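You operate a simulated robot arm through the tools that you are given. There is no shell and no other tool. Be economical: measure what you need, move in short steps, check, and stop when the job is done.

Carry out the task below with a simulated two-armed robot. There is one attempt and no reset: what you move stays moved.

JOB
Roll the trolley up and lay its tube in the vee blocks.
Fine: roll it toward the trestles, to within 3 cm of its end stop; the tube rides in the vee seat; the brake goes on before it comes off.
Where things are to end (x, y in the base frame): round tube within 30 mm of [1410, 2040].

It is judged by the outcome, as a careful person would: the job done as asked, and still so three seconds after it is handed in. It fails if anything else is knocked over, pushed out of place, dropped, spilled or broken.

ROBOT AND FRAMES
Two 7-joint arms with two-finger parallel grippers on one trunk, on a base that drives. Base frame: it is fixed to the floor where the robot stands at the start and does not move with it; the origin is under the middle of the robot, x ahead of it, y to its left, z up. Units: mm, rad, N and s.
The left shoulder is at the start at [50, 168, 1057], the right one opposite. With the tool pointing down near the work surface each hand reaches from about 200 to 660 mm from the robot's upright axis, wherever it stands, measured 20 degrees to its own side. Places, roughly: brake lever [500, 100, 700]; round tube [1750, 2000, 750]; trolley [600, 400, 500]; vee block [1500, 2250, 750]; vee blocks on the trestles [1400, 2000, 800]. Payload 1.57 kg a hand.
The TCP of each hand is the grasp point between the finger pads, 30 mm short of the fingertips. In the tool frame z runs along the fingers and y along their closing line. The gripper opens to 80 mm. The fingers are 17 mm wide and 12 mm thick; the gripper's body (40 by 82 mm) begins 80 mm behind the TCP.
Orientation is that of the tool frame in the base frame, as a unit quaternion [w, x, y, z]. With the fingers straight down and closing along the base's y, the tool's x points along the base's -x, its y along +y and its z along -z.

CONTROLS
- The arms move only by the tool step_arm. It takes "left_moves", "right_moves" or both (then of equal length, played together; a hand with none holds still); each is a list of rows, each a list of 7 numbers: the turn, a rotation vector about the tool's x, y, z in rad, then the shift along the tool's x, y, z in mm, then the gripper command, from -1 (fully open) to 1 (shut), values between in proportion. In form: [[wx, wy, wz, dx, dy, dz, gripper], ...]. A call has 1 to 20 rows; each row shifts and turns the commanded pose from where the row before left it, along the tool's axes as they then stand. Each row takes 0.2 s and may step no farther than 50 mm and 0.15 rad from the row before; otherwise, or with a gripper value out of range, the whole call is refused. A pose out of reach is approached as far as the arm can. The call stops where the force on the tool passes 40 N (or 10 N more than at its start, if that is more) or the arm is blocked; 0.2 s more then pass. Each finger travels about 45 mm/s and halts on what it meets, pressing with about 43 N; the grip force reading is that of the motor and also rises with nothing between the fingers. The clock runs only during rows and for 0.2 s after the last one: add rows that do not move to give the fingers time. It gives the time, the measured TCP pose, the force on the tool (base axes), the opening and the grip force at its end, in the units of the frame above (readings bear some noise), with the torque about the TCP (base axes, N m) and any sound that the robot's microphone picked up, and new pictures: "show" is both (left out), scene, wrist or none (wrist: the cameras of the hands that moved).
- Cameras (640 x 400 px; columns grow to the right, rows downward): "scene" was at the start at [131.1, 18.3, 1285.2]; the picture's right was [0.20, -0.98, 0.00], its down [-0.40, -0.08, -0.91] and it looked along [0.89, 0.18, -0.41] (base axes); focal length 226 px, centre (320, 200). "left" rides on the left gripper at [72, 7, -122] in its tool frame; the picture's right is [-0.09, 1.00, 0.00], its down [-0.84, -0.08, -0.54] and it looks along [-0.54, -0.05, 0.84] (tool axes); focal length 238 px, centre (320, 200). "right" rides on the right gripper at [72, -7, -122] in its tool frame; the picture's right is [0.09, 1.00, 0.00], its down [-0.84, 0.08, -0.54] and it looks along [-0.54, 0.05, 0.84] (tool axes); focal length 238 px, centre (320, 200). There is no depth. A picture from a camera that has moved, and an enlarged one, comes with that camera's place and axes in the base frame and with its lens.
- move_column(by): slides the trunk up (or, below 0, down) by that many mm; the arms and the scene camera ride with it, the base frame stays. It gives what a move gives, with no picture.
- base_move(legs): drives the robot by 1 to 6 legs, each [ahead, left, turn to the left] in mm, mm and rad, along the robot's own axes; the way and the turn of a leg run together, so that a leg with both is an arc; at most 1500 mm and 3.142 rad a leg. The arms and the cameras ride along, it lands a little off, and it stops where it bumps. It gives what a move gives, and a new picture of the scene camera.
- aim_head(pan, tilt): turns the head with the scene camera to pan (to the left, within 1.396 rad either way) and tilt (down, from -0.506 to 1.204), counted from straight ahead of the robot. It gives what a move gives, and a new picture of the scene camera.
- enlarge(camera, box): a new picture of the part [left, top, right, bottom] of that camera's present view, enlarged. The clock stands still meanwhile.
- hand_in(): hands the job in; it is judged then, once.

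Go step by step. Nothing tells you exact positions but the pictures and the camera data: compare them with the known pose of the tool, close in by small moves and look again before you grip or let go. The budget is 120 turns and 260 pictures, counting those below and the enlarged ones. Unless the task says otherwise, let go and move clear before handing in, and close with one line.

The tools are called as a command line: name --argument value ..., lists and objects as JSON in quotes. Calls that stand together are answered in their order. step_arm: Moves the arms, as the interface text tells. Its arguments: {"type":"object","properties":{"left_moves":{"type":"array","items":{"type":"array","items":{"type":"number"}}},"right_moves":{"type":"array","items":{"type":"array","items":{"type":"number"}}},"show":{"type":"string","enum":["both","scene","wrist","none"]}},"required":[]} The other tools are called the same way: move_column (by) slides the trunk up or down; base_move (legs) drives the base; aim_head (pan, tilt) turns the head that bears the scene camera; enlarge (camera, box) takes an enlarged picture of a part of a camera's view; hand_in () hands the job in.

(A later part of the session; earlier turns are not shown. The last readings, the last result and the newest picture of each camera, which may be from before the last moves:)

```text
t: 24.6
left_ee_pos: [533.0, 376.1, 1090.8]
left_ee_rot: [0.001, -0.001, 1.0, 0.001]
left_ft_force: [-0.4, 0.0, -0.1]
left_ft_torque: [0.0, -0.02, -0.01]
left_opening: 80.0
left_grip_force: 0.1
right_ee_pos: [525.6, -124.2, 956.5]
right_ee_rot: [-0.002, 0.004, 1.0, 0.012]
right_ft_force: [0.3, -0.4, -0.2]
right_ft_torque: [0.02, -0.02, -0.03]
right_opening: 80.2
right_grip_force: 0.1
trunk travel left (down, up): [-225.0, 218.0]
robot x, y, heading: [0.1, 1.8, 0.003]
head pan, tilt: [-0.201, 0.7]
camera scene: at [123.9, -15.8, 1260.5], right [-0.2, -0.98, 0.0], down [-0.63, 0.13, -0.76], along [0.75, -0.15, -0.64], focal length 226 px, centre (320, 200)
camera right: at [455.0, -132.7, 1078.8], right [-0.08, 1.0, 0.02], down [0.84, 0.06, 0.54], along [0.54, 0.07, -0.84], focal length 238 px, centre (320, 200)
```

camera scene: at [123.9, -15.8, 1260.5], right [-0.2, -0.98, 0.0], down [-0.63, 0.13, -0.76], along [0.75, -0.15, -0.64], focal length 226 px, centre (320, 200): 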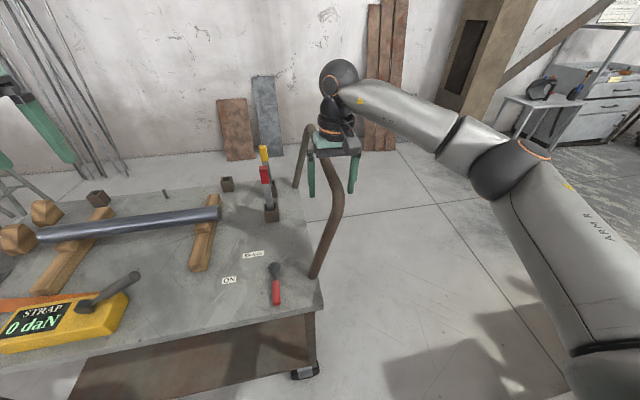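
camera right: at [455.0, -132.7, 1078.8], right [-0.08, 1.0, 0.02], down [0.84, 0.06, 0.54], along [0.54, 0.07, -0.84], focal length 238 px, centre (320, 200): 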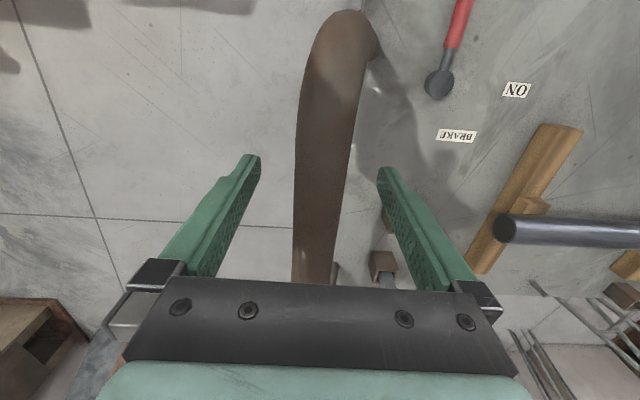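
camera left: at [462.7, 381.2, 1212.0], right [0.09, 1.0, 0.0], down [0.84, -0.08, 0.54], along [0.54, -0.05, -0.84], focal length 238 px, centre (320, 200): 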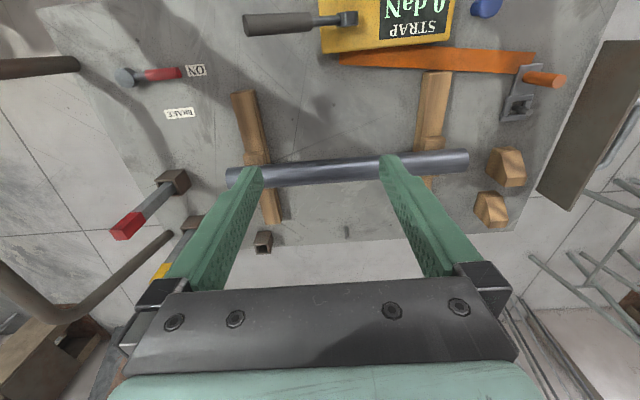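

step_arm --right_moves '[[0, 0, 0, 0, 0, 12, -1], [0, 0, 0, 0, 0, 0, 0.3], [0, 0, 0, 0, 0, 0, 1], [0, 0, 0, 0, 0, 0, 1], [0, 0, 0, 0, 0, 0, 1], [0, 0, 0, 0, 0, 0, 1]]' --show "both"

```text
t: 26.0
left_ee_pos: [533.4, 376.3, 1091.3]
left_ee_rot: [0.001, -0.001, 1.0, 0.0]
left_ft_force: [0.2, -0.2, 0.0]
left_ft_torque: [0.0, -0.01, 0.03]
left_opening: 80.0
left_grip_force: 0.0
right_ee_pos: [527.0, -124.7, 942.6]
right_ee_rot: [-0.002, 0.004, 1.0, 0.011]
right_ft_force: [-0.5, -1.1, -0.6]
right_ft_torque: [0.02, -0.05, 0.25]
right_opening: 26.0
right_grip_force: 29.5
trunk travel left (down, up): [-225.0, 218.0]
robot x, y, heading: [-1.8, 2.3, 0.004]
head pan, tilt: [-0.201, 0.7]
camera scene: at [123.9, -16.0, 1260.5], right [-0.2, -0.98, 0.0], down [-0.63, 0.13, -0.76], along [0.75, -0.15, -0.64], focal length 226 px, centre (320, 200)
camera right: at [455.9, -133.4, 1066.7], right [-0.09, 1.0, 0.02], down [0.84, 0.06, 0.54], along [0.54, 0.07, -0.84], focal length 238 px, centre (320, 200)
```

scene: 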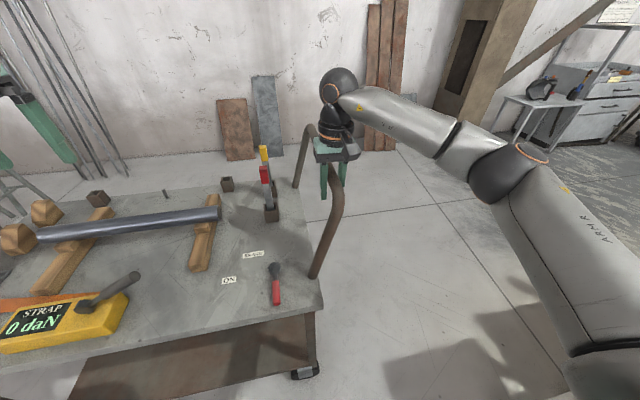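
right: 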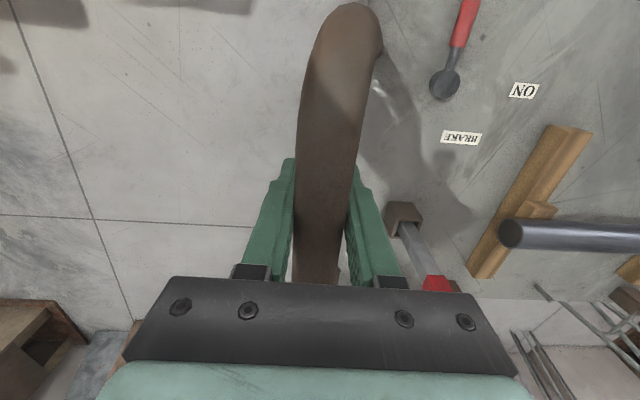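

The bar is gripped. I'll test with a short 60 mm drive to the left, watching trolley and tube.

aim_head --pan 0.5 --tilt 0.6

base_move --legs '[[0, 60, 0]]'

```text
t: 27.1
left_ee_pos: [535.2, 375.2, 1090.8]
left_ee_rot: [0.002, 0.0, 1.0, 0.0]
left_ft_force: [0.5, -0.5, 0.1]
left_ft_torque: [0.01, 0.01, -0.02]
left_opening: 80.0
left_grip_force: 0.1
right_ee_pos: [527.2, -124.7, 943.8]
right_ee_rot: [-0.003, 0.004, 1.0, 0.012]
right_ft_force: [0.0, -3.0, -1.7]
right_ft_torque: [0.02, -0.06, 0.29]
right_opening: 25.8
right_grip_force: 37.3
trunk travel left (down, up): [-225.0, 218.0]
robot x, y, heading: [-0.3, -3.6, 0.001]
head pan, tilt: [0.499, 0.6]
camera scene: at [118.2, 43.1, 1269.1], right [0.48, -0.88, 0.0], down [-0.5, -0.27, -0.83], along [0.72, 0.4, -0.56], focal length 226 px, centre (320, 200)
```

scene: 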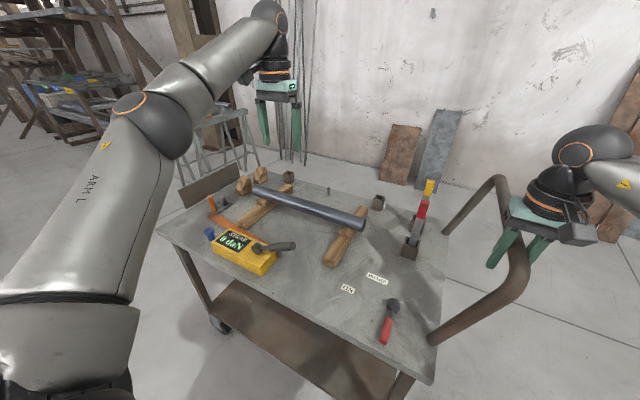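

```text
t: 28.0
left_ee_pos: [535.5, 394.4, 1093.3]
left_ee_rot: [0.002, 0.001, 1.0, 0.001]
left_ft_force: [0.3, -0.2, -0.8]
left_ft_torque: [-0.02, 0.0, -0.01]
left_opening: 79.9
left_grip_force: 0.1
right_ee_pos: [526.1, -120.6, 944.2]
right_ee_rot: [-0.005, 0.014, 1.0, 0.0]
right_ft_force: [-3.3, -14.2, 1.3]
right_ft_torque: [0.57, -0.61, 0.88]
right_opening: 26.2
right_grip_force: 37.8
trunk travel left (down, up): [-225.0, 218.0]
robot x, y, heading: [2.5, 21.4, -0.002]
head pan, tilt: [0.499, 0.6]
stopped in leg 1: the force on the tool passed its limit (the readings are from after the stop); the commanded pose is now the measured one
camera scene: at [117.3, 62.7, 1269.5], right [0.48, -0.88, 0.0], down [-0.5, -0.27, -0.83], along [0.73, 0.4, -0.56], focal length 226 px, centre (320, 200)
```

scene: 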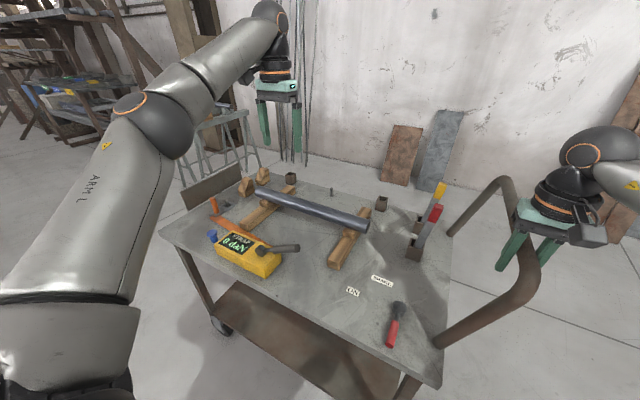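

The hand met more than 40 N after a few mm: either inertia from the base's jerk, or something still holds. I'll push gently with the arm instead to tell which.

step_arm --right_moves '[[0, 0, 0, 0, 1, 0, 1], [0, 0, 0, 0, 2, 0, 1], [0, 0, 0, 0, 3, 0, 1], [0, 0, 0, 0, 4, 0, 1], [0, 0, 0, 0, 5, 0, 1], [0, 0, 0, 0, 6, 0, 1], [0, 0, 0, 0, 6, 0, 1], [0, 0, 0, 0, 6, 0, 1], [0, 0, 0, 0, 4, 0, 1], [0, 0, 0, 0, 2, 0, 1], [0, 0, 0, 0, 0, 0, 1]]' --show "scene"

```text
t: 30.4
left_ee_pos: [533.9, 397.1, 1091.7]
left_ee_rot: [0.001, 0.001, 1.0, 0.0]
left_ft_force: [0.1, -0.2, -1.1]
left_ft_torque: [-0.02, -0.03, 0.01]
left_opening: 79.8
left_grip_force: 0.0
right_ee_pos: [527.1, -75.6, 943.5]
right_ee_rot: [-0.005, 0.012, 1.0, 0.002]
right_ft_force: [-9.4, -3.4, 3.1]
right_ft_torque: [0.02, 0.67, 0.71]
right_opening: 25.7
right_grip_force: 36.7
trunk travel left (down, up): [-225.0, 218.0]
robot x, y, heading: [-1.0, 25.8, 0.001]
head pan, tilt: [0.499, 0.6]
camera scene: at [117.0, 65.0, 1269.3], right [0.48, -0.88, 0.0], down [-0.5, -0.27, -0.83], along [0.73, 0.4, -0.56], focal length 226 px, centre (320, 200)
```

scene: 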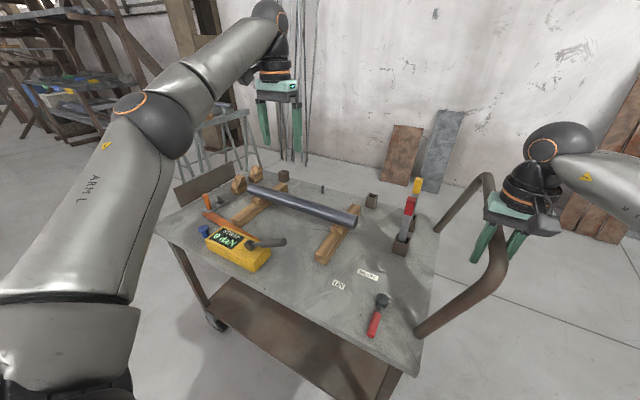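

It rolls freely when pushed gently: the base was just too abrupt. Before going on I want to see whether the brown board and hoop belong to the trolley or are the end stop.

enlarge --camera "scene" --box '[140, 90, 340, 240]'

enlarge --camera "left" --box '[440, 0, 640, 260]'

```text
2.67 times, centred on (240, 165) of scene
camera zoom: at [117.0, 65.0, 1269.3], right [0.48, -0.88, 0.0], down [-0.5, -0.27, -0.83], along [0.73, 0.4, -0.56], focal length 603 px, centre (533, 293)
```

zoom: 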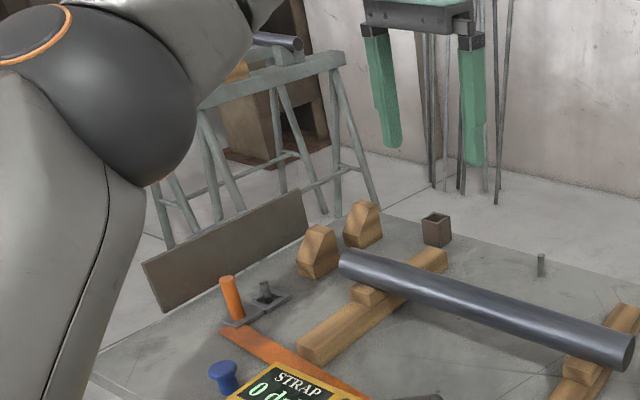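

```text
1.54 times, centred on (540, 130) of left
camera zoom: at [461.7, 403.2, 1213.0], right [0.09, 1.0, 0.0], down [0.83, -0.08, 0.54], along [0.54, -0.05, -0.84], focal length 367 px, centre (-18, 308)
```

zoom: 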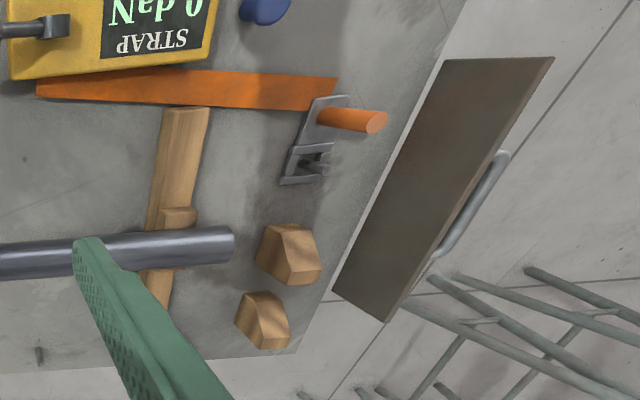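

The board moves with the trolley, so it's part of it. I continue the gentle arm push.

step_arm --right_moves '[[0, 0, 0, 0, 1, 0, 1], [0, 0, 0, 0, 3, 0, 1], [0, 0, 0, 0, 5, 0, 1], [0, 0, 0, 0, 7, 0, 1], [0, 0, 0, 0, 9, 0, 1], [0, 0, 0, 0, 10, 0, 1], [0, 0, 0, 0, 11, 0, 1], [0, 0, 0, 0, 11, 0, 1], [0, 0, 0, 0, 11, 0, 1], [0, 0, 0, 0, 11, 0, 1], [0, 0, 0, 0, 11, 0, 1], [0, 0, 0, 0, 11, 0, 1], [0, 0, 0, 0, 11, 0, 1], [0, 0, 0, 0, 10, 0, 1], [0, 0, 0, 0, 9, 0, 1], [0, 0, 0, 0, 7, 0, 1], [0, 0, 0, 0, 5, 0, 1], [0, 0, 0, 0, 3, 0, 1], [0, 0, 0, 0, 1, 0, 1], [0, 0, 0, 0, 0, 0, 1]]' --show "scene"

```text
t: 34.6
left_ee_pos: [533.3, 396.2, 1093.1]
left_ee_rot: [0.002, 0.0, 1.0, -0.001]
left_ft_force: [0.0, 0.3, 0.0]
left_ft_torque: [-0.01, 0.0, 0.02]
left_opening: 80.3
left_grip_force: 0.0
right_ee_pos: [528.6, 71.2, 943.6]
right_ee_rot: [-0.009, 0.01, 1.0, 0.0]
right_ft_force: [-32.6, -5.4, -15.3]
right_ft_torque: [0.1, -0.81, 0.62]
right_opening: 25.7
right_grip_force: 36.7
trunk travel left (down, up): [-225.0, 218.0]
robot x, y, heading: [0.5, 24.2, -0.0]
head pan, tilt: [0.499, 0.6]
camera scene: at [115.7, 65.0, 1269.4], right [0.48, -0.88, 0.0], down [-0.49, -0.27, -0.83], along [0.73, 0.4, -0.56], focal length 226 px, centre (320, 200)
```

scene: 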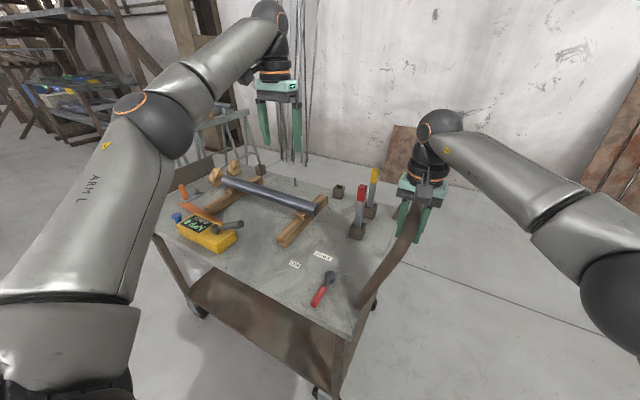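

Rolling well. There's a sideways preload, which I'll relax (3–4 mm in x) while continuing the stroke.

step_arm --right_moves '[[0, 0, 0, 2, 0, 0, 1], [0, 0, 0, 2, 1, 0, 1], [0, 0, 0, 0.1, 3, 0, 1], [0, 0, 0, 0.1, 5, 0, 1], [0, 0, 0, 0.2, 7, 0, 1], [0, 0, 0, 0.2, 9, 0, 1], [0, 0, 0, 0.2, 10, 0, 1], [0, 0, 0, 0.2, 10, 0, 1], [0, 0, 0, 0.2, 10, 0, 1], [0, 0, 0, 0.2, 10, 0, 1], [0, 0, 0, 0.2, 9, 0, 1], [0, 0, 0, 0.2, 7, 0, 1], [0, 0, 0, 0.1, 5, 0, 1], [0, 0, 0, 0.1, 3, 0, 1], [0, 0, 0, 0, 1, 0, 1], [0, 0, 0, 0, 0, 0, 1]]' --show "scene"

```text
t: 38.0
left_ee_pos: [537.2, 396.1, 1089.7]
left_ee_rot: [0.0, 0.0, 1.0, 0.001]
left_ft_force: [-0.1, 0.2, 0.4]
left_ft_torque: [0.0, 0.01, 0.01]
left_opening: 79.9
left_grip_force: 0.0
right_ee_pos: [520.5, 113.6, 940.2]
right_ee_rot: [-0.002, 0.015, 1.0, 0.002]
right_ft_force: [34.1, -5.5, 15.2]
right_ft_torque: [0.17, 0.97, 0.75]
right_opening: 26.0
right_grip_force: 36.9
right hand out of reach, approached as far as the arm can: row 8, 9, 10, 11, 12, 14
trunk travel left (down, up): [-225.0, 218.0]
robot x, y, heading: [2.5, 25.5, -0.002]
head pan, tilt: [0.499, 0.6]
camera scene: at [120.6, 64.5, 1268.9], right [0.48, -0.88, 0.0], down [-0.5, -0.27, -0.82], along [0.72, 0.4, -0.57], focal length 226 px, centre (320, 200)
```

scene: 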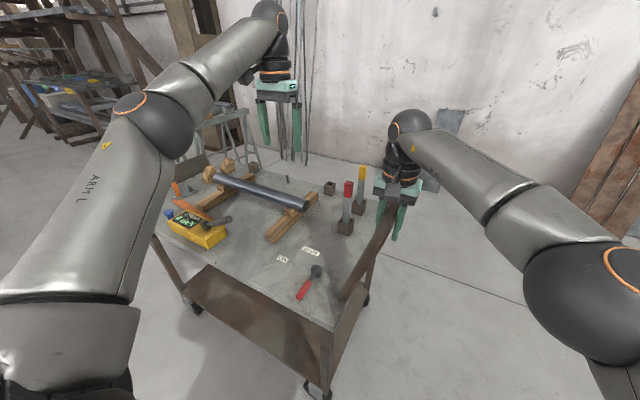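

That's the arm's reach limit to the left; the trolley has rolled about 238 mm. I'll open, lift the hand above the bar, and drive the base left to get a new stroke.

step_arm --right_moves '[[0, 0, 0, 4, 0, 0, 0], [0, 0, 0, 0, 0, 0, -1], [0, 0, 0, 0, 0, 0, -1], [0, 0, 0, 0, 0, 0, -1], [0, 0, 0, 0, 0, -30, -1], [0, 0, 0, 0, 0, -45, -1], [0, 0, 0, 0, -45, -10, -1], [0, 0, 0, 0, -45, 0, -1], [0, 0, 0, 0, -45, 0, -1], [0, 0, 0, 0, -45, 0, -1], [0, 0, 0, 0, -45, 0, -1], [0, 0, 0, 0, -45, 0, -1], [0, 0, 0, 0, -45, 0, -1], [0, 0, 0, 0, -45, 0, -1], [0, 0, 0, 0, -45, 0, -1], [0, 0, 0, 0, -45, 0, -1]]' --show "scene"

```text
t: 41.4
left_ee_pos: [535.0, 396.7, 1090.3]
left_ee_rot: [0.0, -0.001, 1.0, -0.001]
left_ft_force: [-0.2, -0.1, -0.3]
left_ft_torque: [0.01, -0.01, 0.05]
left_opening: 80.3
left_grip_force: 0.1
right_ee_pos: [491.9, -349.7, 1021.8]
right_ee_rot: [-0.005, 0.012, 1.0, 0.0]
right_ft_force: [0.7, -0.5, -0.3]
right_ft_torque: [0.02, 0.02, -0.03]
right_opening: 80.1
right_grip_force: 0.0
right hand out of reach, approached as far as the arm can: row 6
trunk travel left (down, up): [-225.0, 218.0]
robot x, y, heading: [0.8, 19.6, -0.002]
head pan, tilt: [0.499, 0.6]
camera scene: at [118.0, 65.1, 1269.1], right [0.48, -0.88, 0.0], down [-0.5, -0.27, -0.83], along [0.72, 0.4, -0.56], focal length 226 px, centre (320, 200)
```

scene: 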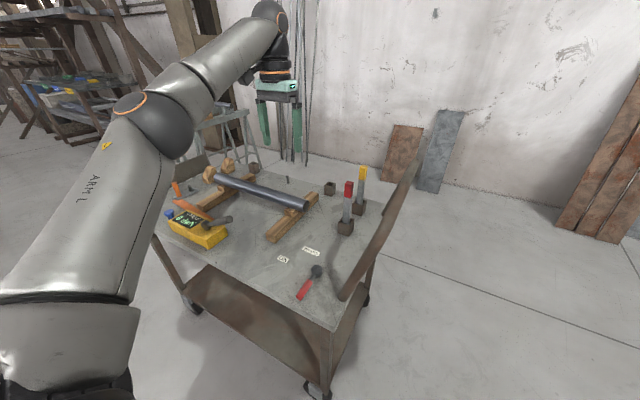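

Trolley stays put. I'll drive the base left 440 mm.

base_move --legs '[[0, 440, 0]]'

enlarge --camera "right" --box '[0, 0, 640, 400]'

```text
t: 44.0
left_ee_pos: [533.5, 838.9, 1090.2]
left_ee_rot: [0.002, -0.002, 1.0, -0.001]
left_ft_force: [-0.5, 0.6, 0.8]
left_ft_torque: [0.0, 0.01, 0.01]
left_opening: 80.0
left_grip_force: 0.1
right_ee_pos: [490.5, 95.0, 1023.3]
right_ee_rot: [-0.005, 0.011, 1.0, 0.001]
right_ft_force: [-0.1, -0.3, 0.1]
right_ft_torque: [0.01, -0.05, -0.02]
right_opening: 80.3
right_grip_force: 0.0
trunk travel left (down, up): [-225.0, 218.0]
robot x, y, heading: [1.5, 462.8, -0.0]
head pan, tilt: [0.499, 0.6]
camera scene: at [117.2, 507.4, 1269.1], right [0.48, -0.88, 0.0], down [-0.5, -0.27, -0.82], along [0.72, 0.4, -0.57], focal length 226 px, centre (320, 200)
```

scene: 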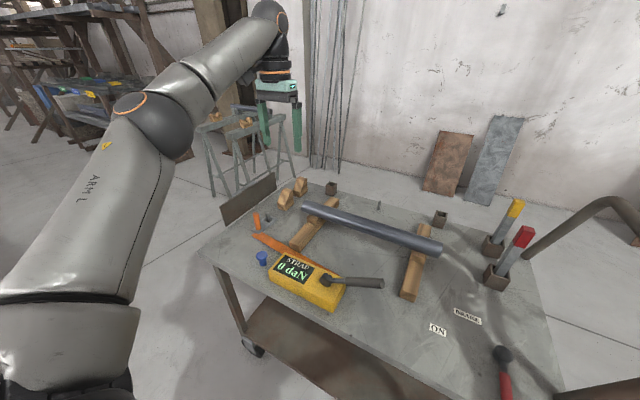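

```text
1.00 times, centred on (320, 200) of right
camera zoom: at [421.5, 90.0, 1145.6], right [-0.07, 1.0, 0.0], down [0.84, 0.06, 0.53], along [0.53, 0.04, -0.85], focal length 238 px, centre (320, 200)
```

zoom: 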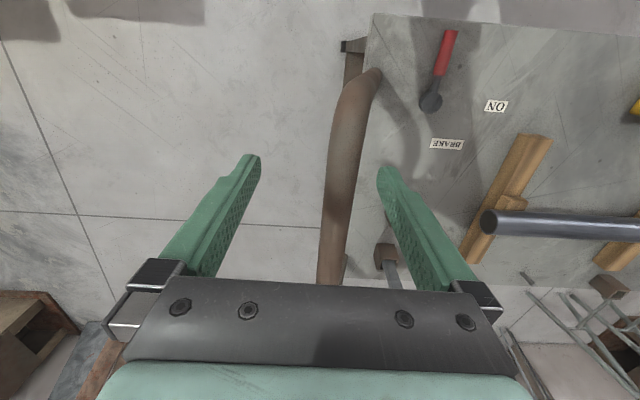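

The bar is at y≈119. I'll center over it, lower and grip again.

step_arm --right_moves '[[0, 0, 0, -15, 12, 0, -1], [0, 0, 0, -15, 11, 10, -1], [0, 0, 0, 0, 0, 35, -1], [0, 0, 0, 0, 0, 35, -1], [0, 0, 0, 0, 0, 0, 0], [0, 0, 0, 0, 0, 0, 1], [0, 0, 0, 0, 0, 0, 1], [0, 0, 0, 0, 0, 0, 1], [0, 0, 0, 0, 0, 0, 1]]' --show "wrist"

```text
t: 46.0
left_ee_pos: [533.4, 840.3, 1090.4]
left_ee_rot: [0.001, -0.002, 1.0, 0.001]
left_ft_force: [-0.7, 0.2, 1.1]
left_ft_torque: [-0.01, 0.01, 0.02]
left_opening: 79.8
left_grip_force: 0.1
right_ee_pos: [520.8, 113.2, 940.4]
right_ee_rot: [-0.005, 0.011, 1.0, 0.001]
right_ft_force: [1.3, -7.2, -0.1]
right_ft_torque: [0.15, -0.01, 0.22]
right_opening: 26.0
right_grip_force: 29.4
trunk travel left (down, up): [-225.0, 218.0]
robot x, y, heading: [-2.5, 463.6, 0.006]
head pan, tilt: [0.499, 0.6]
camera right: at [450.9, 109.2, 1063.9], right [-0.07, 1.0, 0.0], down [0.84, 0.06, 0.53], along [0.53, 0.04, -0.85], focal length 238 px, centre (320, 200)
```

right: 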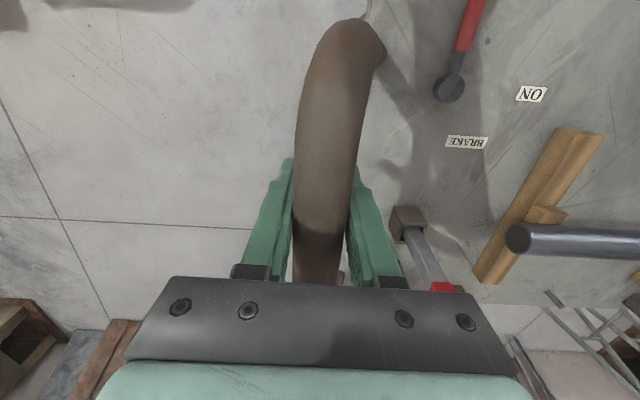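

step_arm --right_moves '[[0, 0, 0, 0, 1, 0, 1], [0, 0, 0, 0.1, 3, 0, 1], [0, 0, 0, 0.1, 5, 0, 1], [0, 0, 0, 0.15, 7, 0, 1], [0, 0, 0, 0.2, 9, 0, 1], [0, 0, 0, 0.25, 11, 0, 1], [0, 0, 0, 0.26, 12, 0, 1], [0, 0, 0, 0.26, 12, 0, 1], [0, 0, 0, 0.26, 12, 0, 1], [0, 0, 0, 0.26, 12, 0, 1], [0, 0, 0, 0.26, 12, 0, 1], [0, 0, 0, 0.26, 12, 0, 1], [0, 0, 0, 0.26, 12, 0, 1], [0, 0, 0, 0.26, 12, 0, 1], [0, 0, 0, 0.26, 12, 0, 1], [0, 0, 0, 0.2, 9, 0, 1], [0, 0, 0, 0.15, 7, 0, 1], [0, 0, 0, 0.1, 5, 0, 1], [0, 0, 0, 0, 2, 0, 1], [0, 0, 0, 0, 0, 0, 1]]' --show "scene"

```text
t: 50.2
left_ee_pos: [533.6, 839.6, 1091.5]
left_ee_rot: [0.0, -0.002, 1.0, 0.0]
left_ft_force: [0.7, 0.5, -0.2]
left_ft_torque: [0.0, -0.01, -0.03]
left_opening: 79.8
left_grip_force: 0.1
right_ee_pos: [521.0, 284.1, 942.1]
right_ee_rot: [-0.007, 0.009, 1.0, 0.002]
right_ft_force: [-13.6, -3.0, -19.6]
right_ft_torque: [0.11, 0.31, 0.65]
right_opening: 26.1
right_grip_force: 36.5
trunk travel left (down, up): [-225.0, 218.0]
robot x, y, heading: [0.5, 461.5, 0.002]
head pan, tilt: [0.499, 0.6]
camera scene: at [117.6, 506.3, 1269.1], right [0.48, -0.88, 0.0], down [-0.5, -0.27, -0.83], along [0.72, 0.4, -0.56], focal length 226 px, centre (320, 200)
```

scene: 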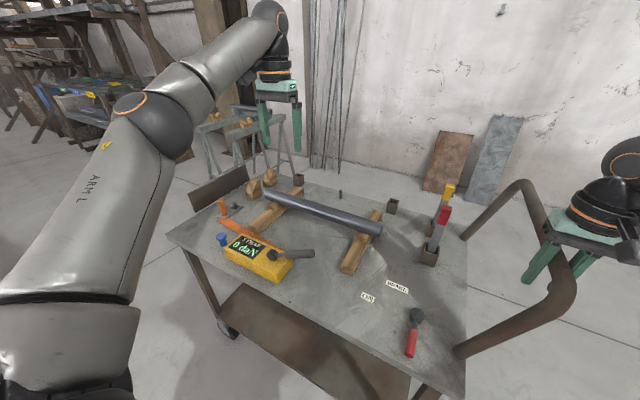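

step_arm --right_moves '[[0, 0, 0, 1, 1, 1, 1], [0, 0, 0, 0.1, 3, 0.5, 1], [0, 0, 0, 0.1, 5, 0.1, 1], [0, 0, 0, 0.15, 7, 0.1, 1], [0, 0, 0, 0.2, 9, 0.1, 1], [0, 0, 0, 0.25, 11, 0.1, 1], [0, 0, 0, 0.26, 12, 0.1, 1], [0, 0, 0, 0.26, 12, 0.1, 1], [0, 0, 0, 0.26, 12, 0.1, 1], [0, 0, 0, 0.26, 12, 0.1, 1], [0, 0, 0, 0.26, 12, 0.1, 1], [0, 0, 0, 0.26, 12, 0.1, 1], [0, 0, 0, 0.26, 12, 0.1, 1], [0, 0, 0, 0.26, 12, 0.1, 1], [0, 0, 0, 0.26, 12, 0.1, 1], [0, 0, 0, 0.2, 9, 0.1, 1], [0, 0, 0, 0.15, 7, 0, 1], [0, 0, 0, 0.1, 5, 0, 1], [0, 0, 0, 0, 2, 0, 1], [0, 0, 0, 0, 0, 0, 1]]' --show "scene"

```text
t: 52.8
left_ee_pos: [533.6, 837.2, 1091.9]
left_ee_rot: [0.001, -0.001, 1.0, 0.001]
left_ft_force: [0.0, -0.5, -0.1]
left_ft_torque: [0.0, 0.02, 0.01]
left_opening: 80.1
left_grip_force: 0.1
right_ee_pos: [521.5, 373.5, 941.8]
right_ee_rot: [-0.006, 0.021, 1.0, -0.008]
right_ft_force: [-1.6, -12.6, 1.2]
right_ft_torque: [-0.05, -0.08, 0.72]
right_opening: 26.1
right_grip_force: 37.2
trunk travel left (down, up): [-225.0, 218.0]
robot x, y, heading: [-3.6, 464.1, -0.001]
head pan, tilt: [0.499, 0.6]
stopped in row 12 (right hand): the force on the tool passed its limit (the readings are from after the stop); the commanded pose is now the measured one
camera scene: at [116.9, 505.7, 1269.1], right [0.48, -0.88, 0.0], down [-0.5, -0.27, -0.83], along [0.72, 0.4, -0.56], focal length 226 px, centre (320, 200)
```

scene: 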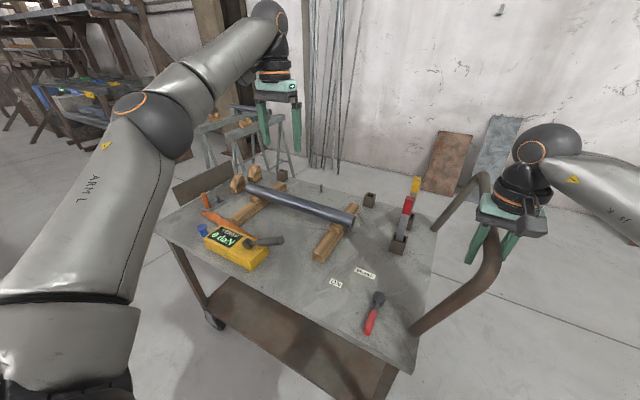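

It stopped at about 497 mm of travel — probably the end stop. I'll confirm with a very gentle further push.

step_arm --right_moves '[[0, 0, 0, 0, 1, 0, 1], [0, 0, 0, 0, 1, 0, 1], [0, 0, 0, 0, 2, 0, 1], [0, 0, 0, 0, 2, 0, 1], [0, 0, 0, 0, 2, 0, 1], [0, 0, 0, 0, 2, 0, 1], [0, 0, 0, 0, 2, 0, 1], [0, 0, 0, 0, 2, 0, 1], [0, 0, 0, 0, 2, 0, 1], [0, 0, 0, 0, 0, 0, 1]]' --show "wrist"

```text
t: 53.8
left_ee_pos: [533.5, 836.8, 1090.7]
left_ee_rot: [0.001, 0.0, 1.0, 0.001]
left_ft_force: [-0.8, 0.3, 0.7]
left_ft_torque: [-0.01, 0.02, 0.0]
left_opening: 80.0
left_grip_force: 0.0
right_ee_pos: [521.2, 374.0, 940.3]
right_ee_rot: [-0.006, 0.026, 1.0, -0.013]
right_ft_force: [-4.5, -11.3, 0.5]
right_ft_torque: [-0.08, -0.05, 0.72]
right_opening: 26.2
right_grip_force: 36.6
trunk travel left (down, up): [-225.0, 218.0]
robot x, y, heading: [-0.5, 462.6, 0.002]
head pan, tilt: [0.499, 0.6]
stopped in row 5 (right hand): the force on the tool passed its limit (the readings are from after the stop); the commanded pose is now the measured one
camera right: at [451.6, 374.4, 1064.3], right [-0.04, 1.0, -0.03], down [0.85, 0.05, 0.53], along [0.53, 0.0, -0.85], focal length 238 px, centre (320, 200)
```

right: 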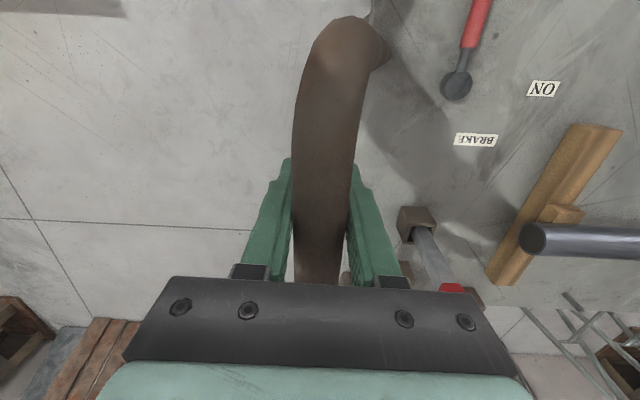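

Firmly against the stop. Now the brake: release the bar, lift, and shift the base left a bit so the right hand can work the lever at about [414, 534].

step_arm --right_moves '[[0, 0, 0, 0, 0, 0, -1], [0, 0, 0, 0, 0, 0, -1], [0, 0, 0, 0, 0, 0, -1], [0, 0, 0, 0, 0, -30, -1], [0, 0, 0, 0, 0, -45, -1], [0, 0, 0, 25, 0, -35, -1], [0, 0, 0, 25, 20, 0, -1], [0, 0, 0, 25, 30, 0, -1], [0, 0, 0, 25, 30, 0, -1], [0, 0, 0, 0, 0, 0, -1]]' --show "none"

base_move --legs '[[0, 70, 0]]'

enlarge --camera "right" --box '[0, 0, 640, 400]'

```text
t: 56.0
left_ee_pos: [533.5, 836.4, 1091.3]
left_ee_rot: [0.0, -0.001, 1.0, 0.0]
left_ft_force: [-0.1, -0.8, 0.6]
left_ft_torque: [0.0, 0.0, -0.01]
left_opening: 80.0
left_grip_force: 0.1
right_ee_pos: [427.2, 463.8, 1050.1]
right_ee_rot: [-0.006, 0.025, 1.0, -0.011]
right_ft_force: [0.7, 0.0, -1.0]
right_ft_torque: [0.02, 0.02, 0.0]
right_opening: 79.9
right_grip_force: 0.1
trunk travel left (down, up): [-225.0, 218.0]
robot x, y, heading: [0.5, 462.1, -0.009]
head pan, tilt: [0.499, 0.6]
```

```text
t: 57.0
left_ee_pos: [534.9, 907.4, 1091.2]
left_ee_rot: [0.0, 0.0, 1.0, 0.001]
left_ft_force: [0.0, -0.2, -0.2]
left_ft_torque: [-0.02, -0.01, 0.01]
left_opening: 80.1
left_grip_force: 0.2
right_ee_pos: [427.3, 533.1, 1049.7]
right_ee_rot: [-0.006, 0.025, 1.0, -0.011]
right_ft_force: [0.8, 0.7, 0.0]
right_ft_torque: [-0.01, 0.02, 0.05]
right_opening: 80.0
right_grip_force: 0.0
trunk travel left (down, up): [-225.0, 218.0]
robot x, y, heading: [-1.5, 532.1, 0.001]
head pan, tilt: [0.499, 0.6]
camera scene: at [117.4, 575.2, 1269.1], right [0.48, -0.88, 0.0], down [-0.5, -0.27, -0.82], along [0.72, 0.39, -0.57], focal length 226 px, centre (320, 200)
```

scene: 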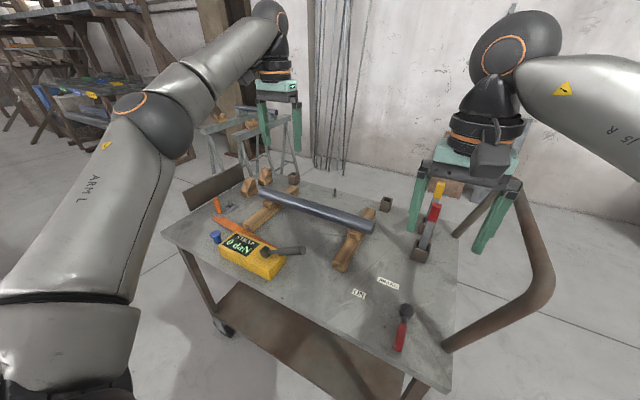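

```text
1.00 times, centred on (320, 200) of right
camera zoom: at [357.7, 533.0, 1173.1], right [-0.04, 1.0, -0.02], down [0.85, 0.05, 0.53], along [0.53, 0.0, -0.85], focal length 238 px, centre (320, 200)
```

zoom: 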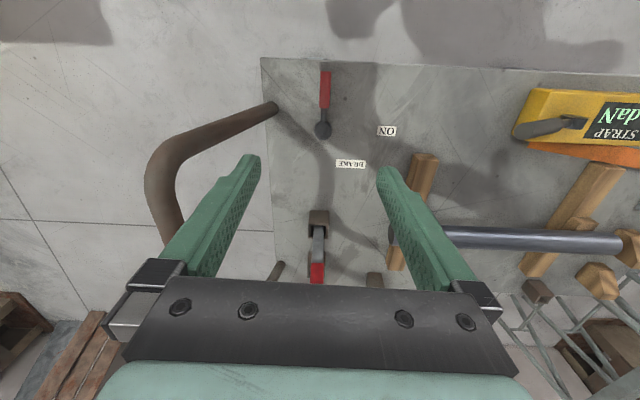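

The lever grip is at about [411, 532]; I'll lower around it.

step_arm --right_moves '[[0, 0, -0.05, 16, 0, 40, -0.5], [0, 0, 0, 0, 0, 45, -0.5], [0, 0, 0, 0, 0, 45, -0.5], [0, 0, 0, 0, 0, 45, -0.5], [0, 0, 0, 0, 0, 45, -0.5], [0, 0, 0, 0, 0, 40, -0.5], [0, 0, 0, 0, 0, 18, -0.5], [0, 0, 0, 0, 0, 0, -0.5]]' --show "wrist"

```text
t: 58.9
left_ee_pos: [534.8, 905.6, 1090.6]
left_ee_rot: [0.001, 0.0, 1.0, 0.0]
left_ft_force: [0.5, 0.0, 0.3]
left_ft_torque: [-0.01, 0.01, 0.03]
left_opening: 80.1
left_grip_force: 0.1
right_ee_pos: [409.2, 524.4, 771.4]
right_ee_rot: [-0.007, 0.0, 1.0, -0.011]
right_ft_force: [0.6, 0.4, -0.6]
right_ft_torque: [0.02, 0.03, -0.02]
right_opening: 59.9
right_grip_force: 0.0
trunk travel left (down, up): [-225.0, 218.0]
robot x, y, heading: [-0.8, 532.5, 0.001]
head pan, tilt: [0.499, 0.6]
camera right: at [338.9, 521.8, 894.4], right [-0.09, 1.0, -0.02], down [0.84, 0.09, 0.53], along [0.53, 0.03, -0.85], focal length 238 px, centre (320, 200)
```

right: 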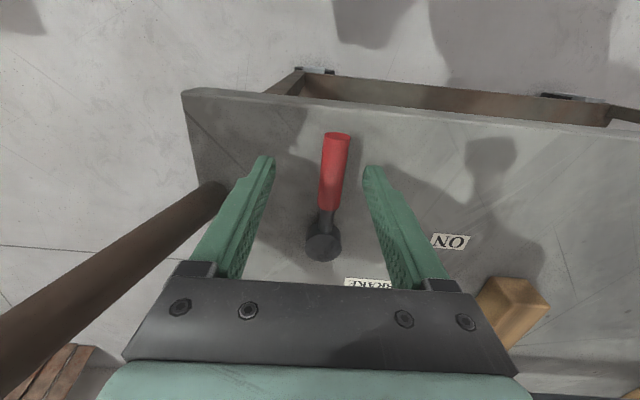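

step_arm --right_moves '[[0, 0, 0, -2, 5, 10, -0.5], [0, 0, 0, 0, 0, 0, 0.5], [0, 0, 0, 0, 0, 0, 1], [0, 0, 0, 0, 0, 0, 1], [0, 0, 0, 0, 0, 0, 1], [0, 0, 0.14, -0.7, 9.6, 0, 1], [0, 0, 0.14, -0.7, 9.6, 0, 1], [0, 0, 0.14, -0.7, 9.6, 0, 1], [0, 0, 0.14, -0.7, 9.6, 0, 1], [0, 0, 0, 0, 0, 0, 1]]' --show "wrist"

```text
t: 61.0
left_ee_pos: [535.3, 905.0, 1091.1]
left_ee_rot: [0.001, 0.001, 1.0, 0.0]
left_ft_force: [0.0, 0.2, 0.4]
left_ft_torque: [-0.01, 0.02, -0.02]
left_opening: 79.9
left_grip_force: 0.0
right_ee_pos: [420.8, 567.7, 761.7]
right_ee_rot: [-0.003, 0.278, 0.961, -0.012]
right_ft_force: [1.1, -2.4, 0.0]
right_ft_torque: [0.32, 0.52, -0.06]
right_opening: 17.6
right_grip_force: 32.1
trunk travel left (down, up): [-225.0, 218.0]
robot x, y, heading: [-0.1, 531.8, 0.005]
head pan, tilt: [0.499, 0.6]
camera right: at [358.9, 603.9, 884.0], right [0.45, 0.89, -0.02], down [0.76, -0.37, 0.54], along [0.47, -0.26, -0.84], focal length 238 px, centre (320, 200)
```

right: 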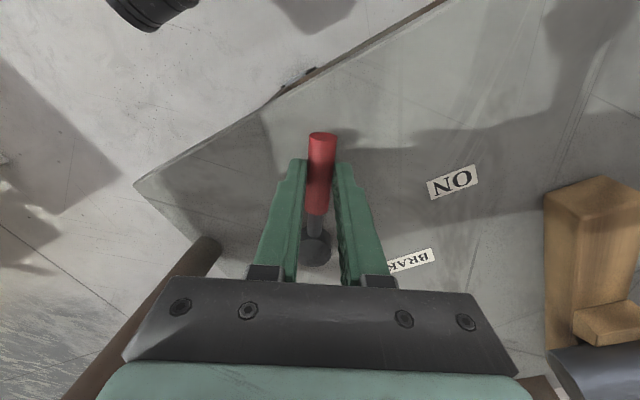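

step_arm --right_moves '[[0, 0, 0.14, -0.7, 9.6, 0, 1], [0, 0, 0.14, -0.7, 9.6, 0, 1], [0, 0, 0.14, -0.7, 9.6, 0, 1], [0, 0, 0.14, -0.7, 9.6, 0, 1], [0, 0, 0.14, -0.7, 9.6, 0, 1], [0, 0, 0.14, -0.7, 9.6, 0, 1], [0, 0, 0.14, -0.7, 9.6, 0, 1], [0, 0, 0.1, -0.5, 7, 0, 1], [0, 0, 0.1, -0.5, 7, 0, 1], [0, 0, 0, 0, 0, 0, 1]]' --show "both"

```text
t: 63.4
left_ee_pos: [532.6, 905.2, 1090.9]
left_ee_rot: [0.001, 0.001, 1.0, 0.001]
left_ft_force: [0.1, 0.6, 0.2]
left_ft_torque: [0.0, -0.01, -0.02]
left_opening: 79.8
left_grip_force: 0.0
right_ee_pos: [481.2, 600.5, 760.6]
right_ee_rot: [-0.002, 0.762, 0.648, -0.02]
right_ft_force: [-10.7, -5.6, 15.3]
right_ft_torque: [-0.2, 0.42, 0.72]
right_opening: 20.5
right_grip_force: 34.0
trunk travel left (down, up): [-225.0, 218.0]
robot x, y, heading: [-3.2, 531.0, -0.002]
head pan, tilt: [0.499, 0.6]
stopped in row 10 (right hand): the force on the tool passed its limit (the readings are from after the stop); the commanded pose is now the measured one
camera scene: at [115.1, 573.6, 1269.3], right [0.48, -0.88, 0.0], down [-0.5, -0.27, -0.83], along [0.73, 0.39, -0.56], focal length 226 px, centre (320, 200)
camera right: at [491.0, 676.3, 881.0], right [1.0, -0.07, -0.03], down [-0.04, -0.83, 0.56], along [-0.06, -0.56, -0.83], focal length 238 px, centre (320, 200)
```

scene: 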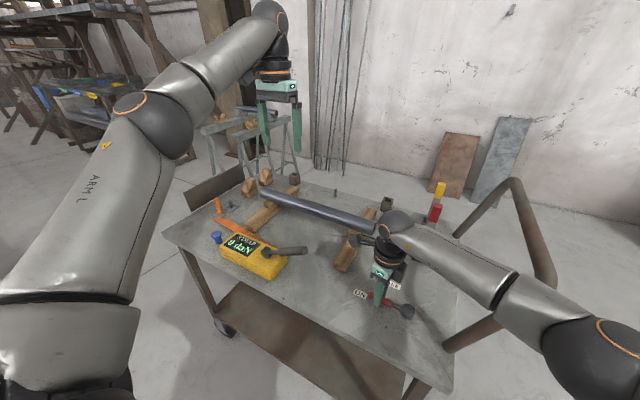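
right: 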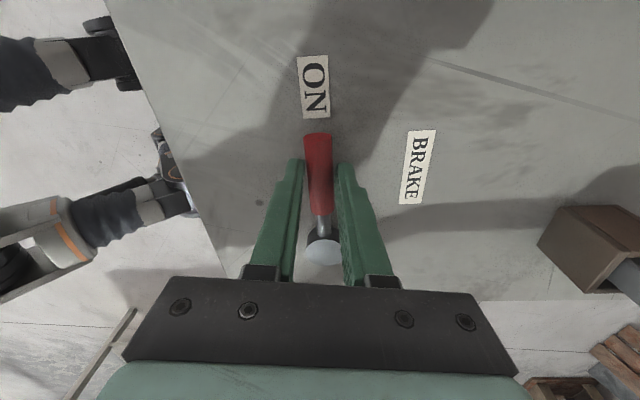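

The lever is back against its ON stop. I'll let go, lift, and then look over the tube to plan the two-handed grasp.

step_arm --right_moves '[[0, 0, 0, 0, 0, 0, -0.6], [0, 0, 0, 0, 0, 0, -0.6], [0, 0, 0, 0, 0, 0, -0.6], [0, 0, 0, 0, 0, -30, -0.8], [0, 0, 0, 0, 0, -45, -1], [0, 0, 0, 0, 0, -45, -1], [0, 0, 0, 0, 0, -45, -1], [0, 0, 0, 0, 0, -45, -1], [0, 0, 0, 0, 0, -45, -1], [0, 0, 0, 0, 0, 0, -1]]' --show "none"

aim_head --pan 0.4 --tilt 0.8

enlarge --camera "right" --box '[0, 0, 640, 400]'

enlarge --camera "left" --box '[0, 0, 640, 400]'

```text
t: 65.6
left_ee_pos: [534.4, 906.1, 1091.5]
left_ee_rot: [0.001, 0.001, 1.0, 0.001]
left_ft_force: [-0.5, 0.2, 0.6]
left_ft_torque: [-0.01, -0.02, 0.0]
left_opening: 79.8
left_grip_force: 0.1
right_ee_pos: [491.6, 605.8, 1011.9]
right_ee_rot: [-0.001, 0.763, 0.646, -0.019]
right_ft_force: [0.0, -0.4, -0.7]
right_ft_torque: [0.03, -0.01, 0.01]
right_opening: 80.2
right_grip_force: 0.0
trunk travel left (down, up): [-225.0, 218.0]
robot x, y, heading: [-0.1, 534.5, -0.001]
head pan, tilt: [0.499, 0.6]
```

```text
t: 66.3
left_ee_pos: [533.9, 905.7, 1092.0]
left_ee_rot: [0.001, 0.001, 1.0, 0.0]
left_ft_force: [0.4, 0.5, -0.7]
left_ft_torque: [0.0, 0.0, 0.01]
left_opening: 80.1
left_grip_force: 0.0
right_ee_pos: [491.9, 606.6, 1011.8]
right_ee_rot: [-0.001, 0.763, 0.646, -0.018]
right_ft_force: [0.6, 0.3, 0.5]
right_ft_torque: [0.0, 0.02, 0.0]
right_opening: 80.0
right_grip_force: 0.0
trunk travel left (down, up): [-225.0, 218.0]
robot x, y, heading: [-1.0, 529.9, 0.0]
head pan, tilt: [0.4, 0.799]
camera scene: at [113.5, 563.6, 1252.3], right [0.39, -0.92, 0.0], down [-0.66, -0.28, -0.7], along [0.64, 0.27, -0.72], focal length 226 px, centre (320, 200)
```

scene: 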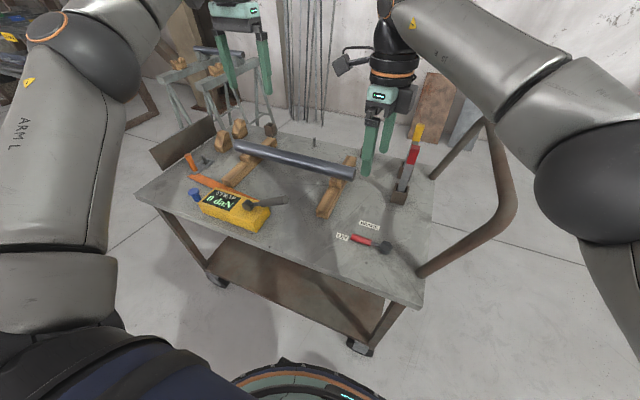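

```text
1.00 times, centred on (320, 200) of right
camera zoom: at [501.8, 681.9, 1132.6], right [1.0, -0.07, -0.03], down [-0.04, -0.83, 0.56], along [-0.06, -0.56, -0.83], focal length 238 px, centre (320, 200)
```

zoom: 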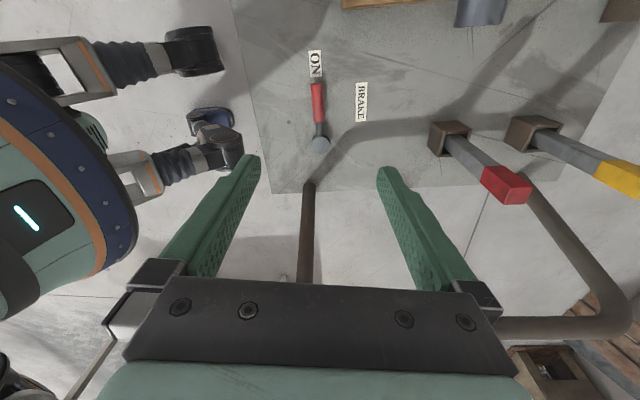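

```text
1.00 times, centred on (320, 200) of left
camera zoom: at [461.7, 912.4, 1212.3], right [0.09, 1.0, 0.0], down [0.84, -0.08, 0.54], along [0.54, -0.05, -0.84], focal length 238 px, centre (320, 200)
```

zoom: 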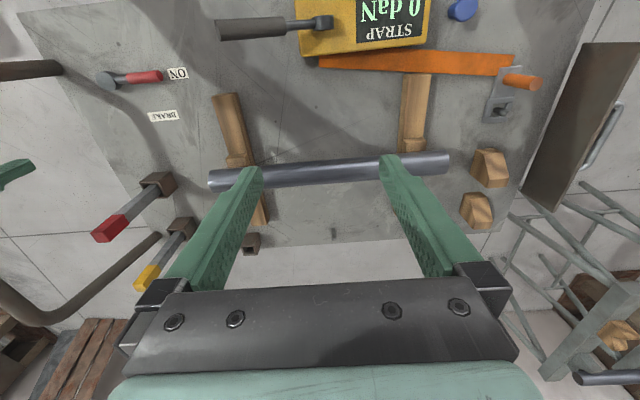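

Brake is on. The tube runs along y at x≈665, z≈788, from y≈684 to 1145, on bearers at y≈725 and 1082. I'll drive to stand square in front of its middle.

base_move --legs '[[0, 383, 0], [55, 0, 0]]'

```text
t: 69.3
left_ee_pos: [591.4, 1289.6, 1090.4]
left_ee_rot: [0.001, 0.002, 1.0, 0.0]
left_ft_force: [-0.3, 0.0, -0.3]
left_ft_torque: [0.01, -0.01, 0.01]
left_opening: 80.1
left_grip_force: 0.0
right_ee_pos: [548.8, 991.2, 1011.8]
right_ee_rot: [-0.001, 0.763, 0.646, -0.019]
right_ft_force: [-0.1, 0.4, -0.6]
right_ft_torque: [-0.01, 0.02, 0.01]
right_opening: 80.1
right_grip_force: 0.0
trunk travel left (down, up): [-225.0, 218.0]
robot x, y, heading: [56.8, 918.6, -0.001]
head pan, tilt: [0.4, 0.799]
camera scene: at [169.9, 949.0, 1252.1], right [0.39, -0.92, 0.0], down [-0.66, -0.28, -0.7], along [0.64, 0.27, -0.72], focal length 226 px, centre (320, 200)
```

scene: 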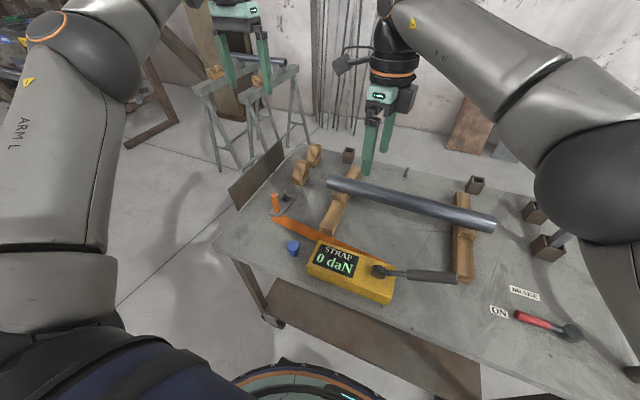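

Now I'll bring both hands above the tube, fingers closing along x: right at y≈790, left at y≈1040.

step_arm --right_moves '[[-0.0245, 0.029, -0.083, 0, 0, 0, -1], [0, 0, -0.083, 0, 0, 0, -1], [0, 0, 0, -33.5, 8.5, 8, -1], [0, 0, 0, -33.5, 8.5, 8, -1], [0, 0, 0, -33.5, 8.5, 8, -1], [0, 0, 0, -33.5, 8.5, 8, -1], [0, 0, 0, -33.5, 8.5, 8, -1], [0, 0, 0, -33.5, 8.5, 8, -1], [0, 0, 0, 0, 0, 0, -1], [0, 0, 0, 0, 0, 0, -1], [0, 0, 0, 0, 0, 0, -1], [0, 0, 0, 0, 0, 0, -1], [0, 0, 0, 0, 0, 0, -1], [0, 0, 0, 0, 0, 0, -1], [0, 0, 0, 0, 0, 0, -1], [0, 0, 0, 0, 0, 0, -1], [0, 0, 0, 0, 0, 0, -1], [0, 0, 0, 0, 0, 0, -1], [0, 0, 0, 0, 0, 0, -1]]' --left_moves '[[0, 0, 0, 0, 0, 0, -1], [0, 0, 0, 0, 0, 21, -1], [0, 0, 0, -1.5, -41.7, 18, -1], [0, 0, 0, -1.5, -41.7, 18, -1], [0, 0, 0, -1.5, -41.7, 18, -1], [0, 0, 0, -1.5, -41.7, 18, -1], [0, 0, 0, -1.5, -41.7, 18, -1], [0, 0, 0, -1.5, -41.7, 18, -1], [0, 0, -0.1428, 0, 0, 0, -1], [0, 0, -0.1428, 0, 0, 0, -1], [0, 0, -0.1428, 0, 0, 0, -1], [0, 0, -0.1428, 0, 0, 0, -1], [0, 0, -0.1428, 0, 0, 0, -1], [0, 0, -0.1428, 0, 0, 0, -1], [0, 0, -0.1428, 0, 0, 0, -1], [0, 0, -0.1428, 0, 0, 0, -1], [0, 0, -0.1428, 0, 0, 0, -1], [0, 0, -0.1428, 0, 0, 0, -1], [0, 0, -0.1428, 0, 0, 0, -1]]' --show "both"

```text
t: 73.3
left_ee_pos: [541.3, 1088.3, 954.1]
left_ee_rot: [0.001, -0.707, 0.708, 0.0]
left_ft_force: [-0.2, -0.1, 0.6]
left_ft_torque: [0.0, 0.03, 0.02]
left_opening: 80.1
left_grip_force: 0.0
left hand out of reach, approached as far as the arm can: row 5, 6, 7, 8
right_ee_pos: [597.4, 790.4, 963.9]
right_ee_rot: [-0.002, 0.707, 0.707, 0.0]
right_ft_force: [-0.3, -0.3, 0.3]
right_ft_torque: [-0.01, 0.0, -0.01]
right_opening: 80.0
right_grip_force: 0.0
trunk travel left (down, up): [-225.0, 218.0]
robot x, y, heading: [53.7, 916.5, 0.002]
head pan, tilt: [0.4, 0.799]
camera scene: at [169.3, 949.0, 1252.2], right [0.39, -0.92, 0.0], down [-0.66, -0.28, -0.7], along [0.64, 0.27, -0.72], focal length 226 px, centre (320, 200)
camera right: at [591.4, 863.5, 1085.9], right [1.0, 0.09, 0.0], down [0.08, -0.84, 0.54], along [0.05, -0.54, -0.84], focal length 238 px, centre (320, 200)
camera left: at [533.7, 1016.8, 1075.6], right [-1.0, 0.09, 0.0], down [0.08, 0.84, 0.54], along [0.05, 0.54, -0.84], focal length 238 px, centre (320, 200)
```

scene: 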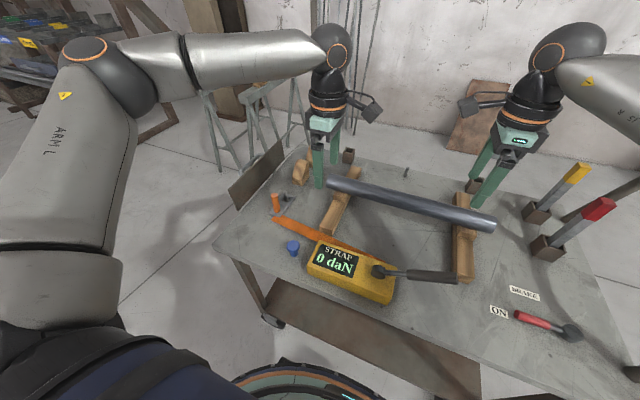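
right: 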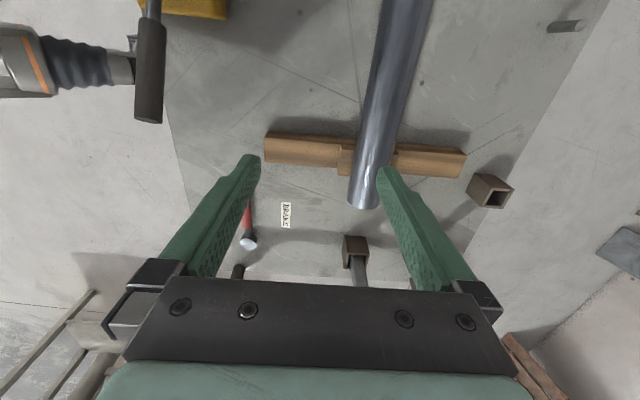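
left: 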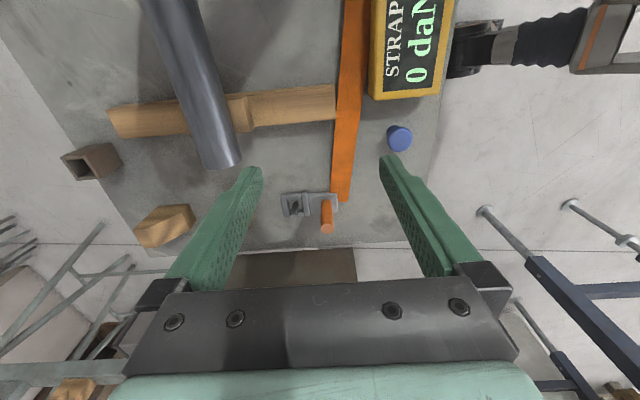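

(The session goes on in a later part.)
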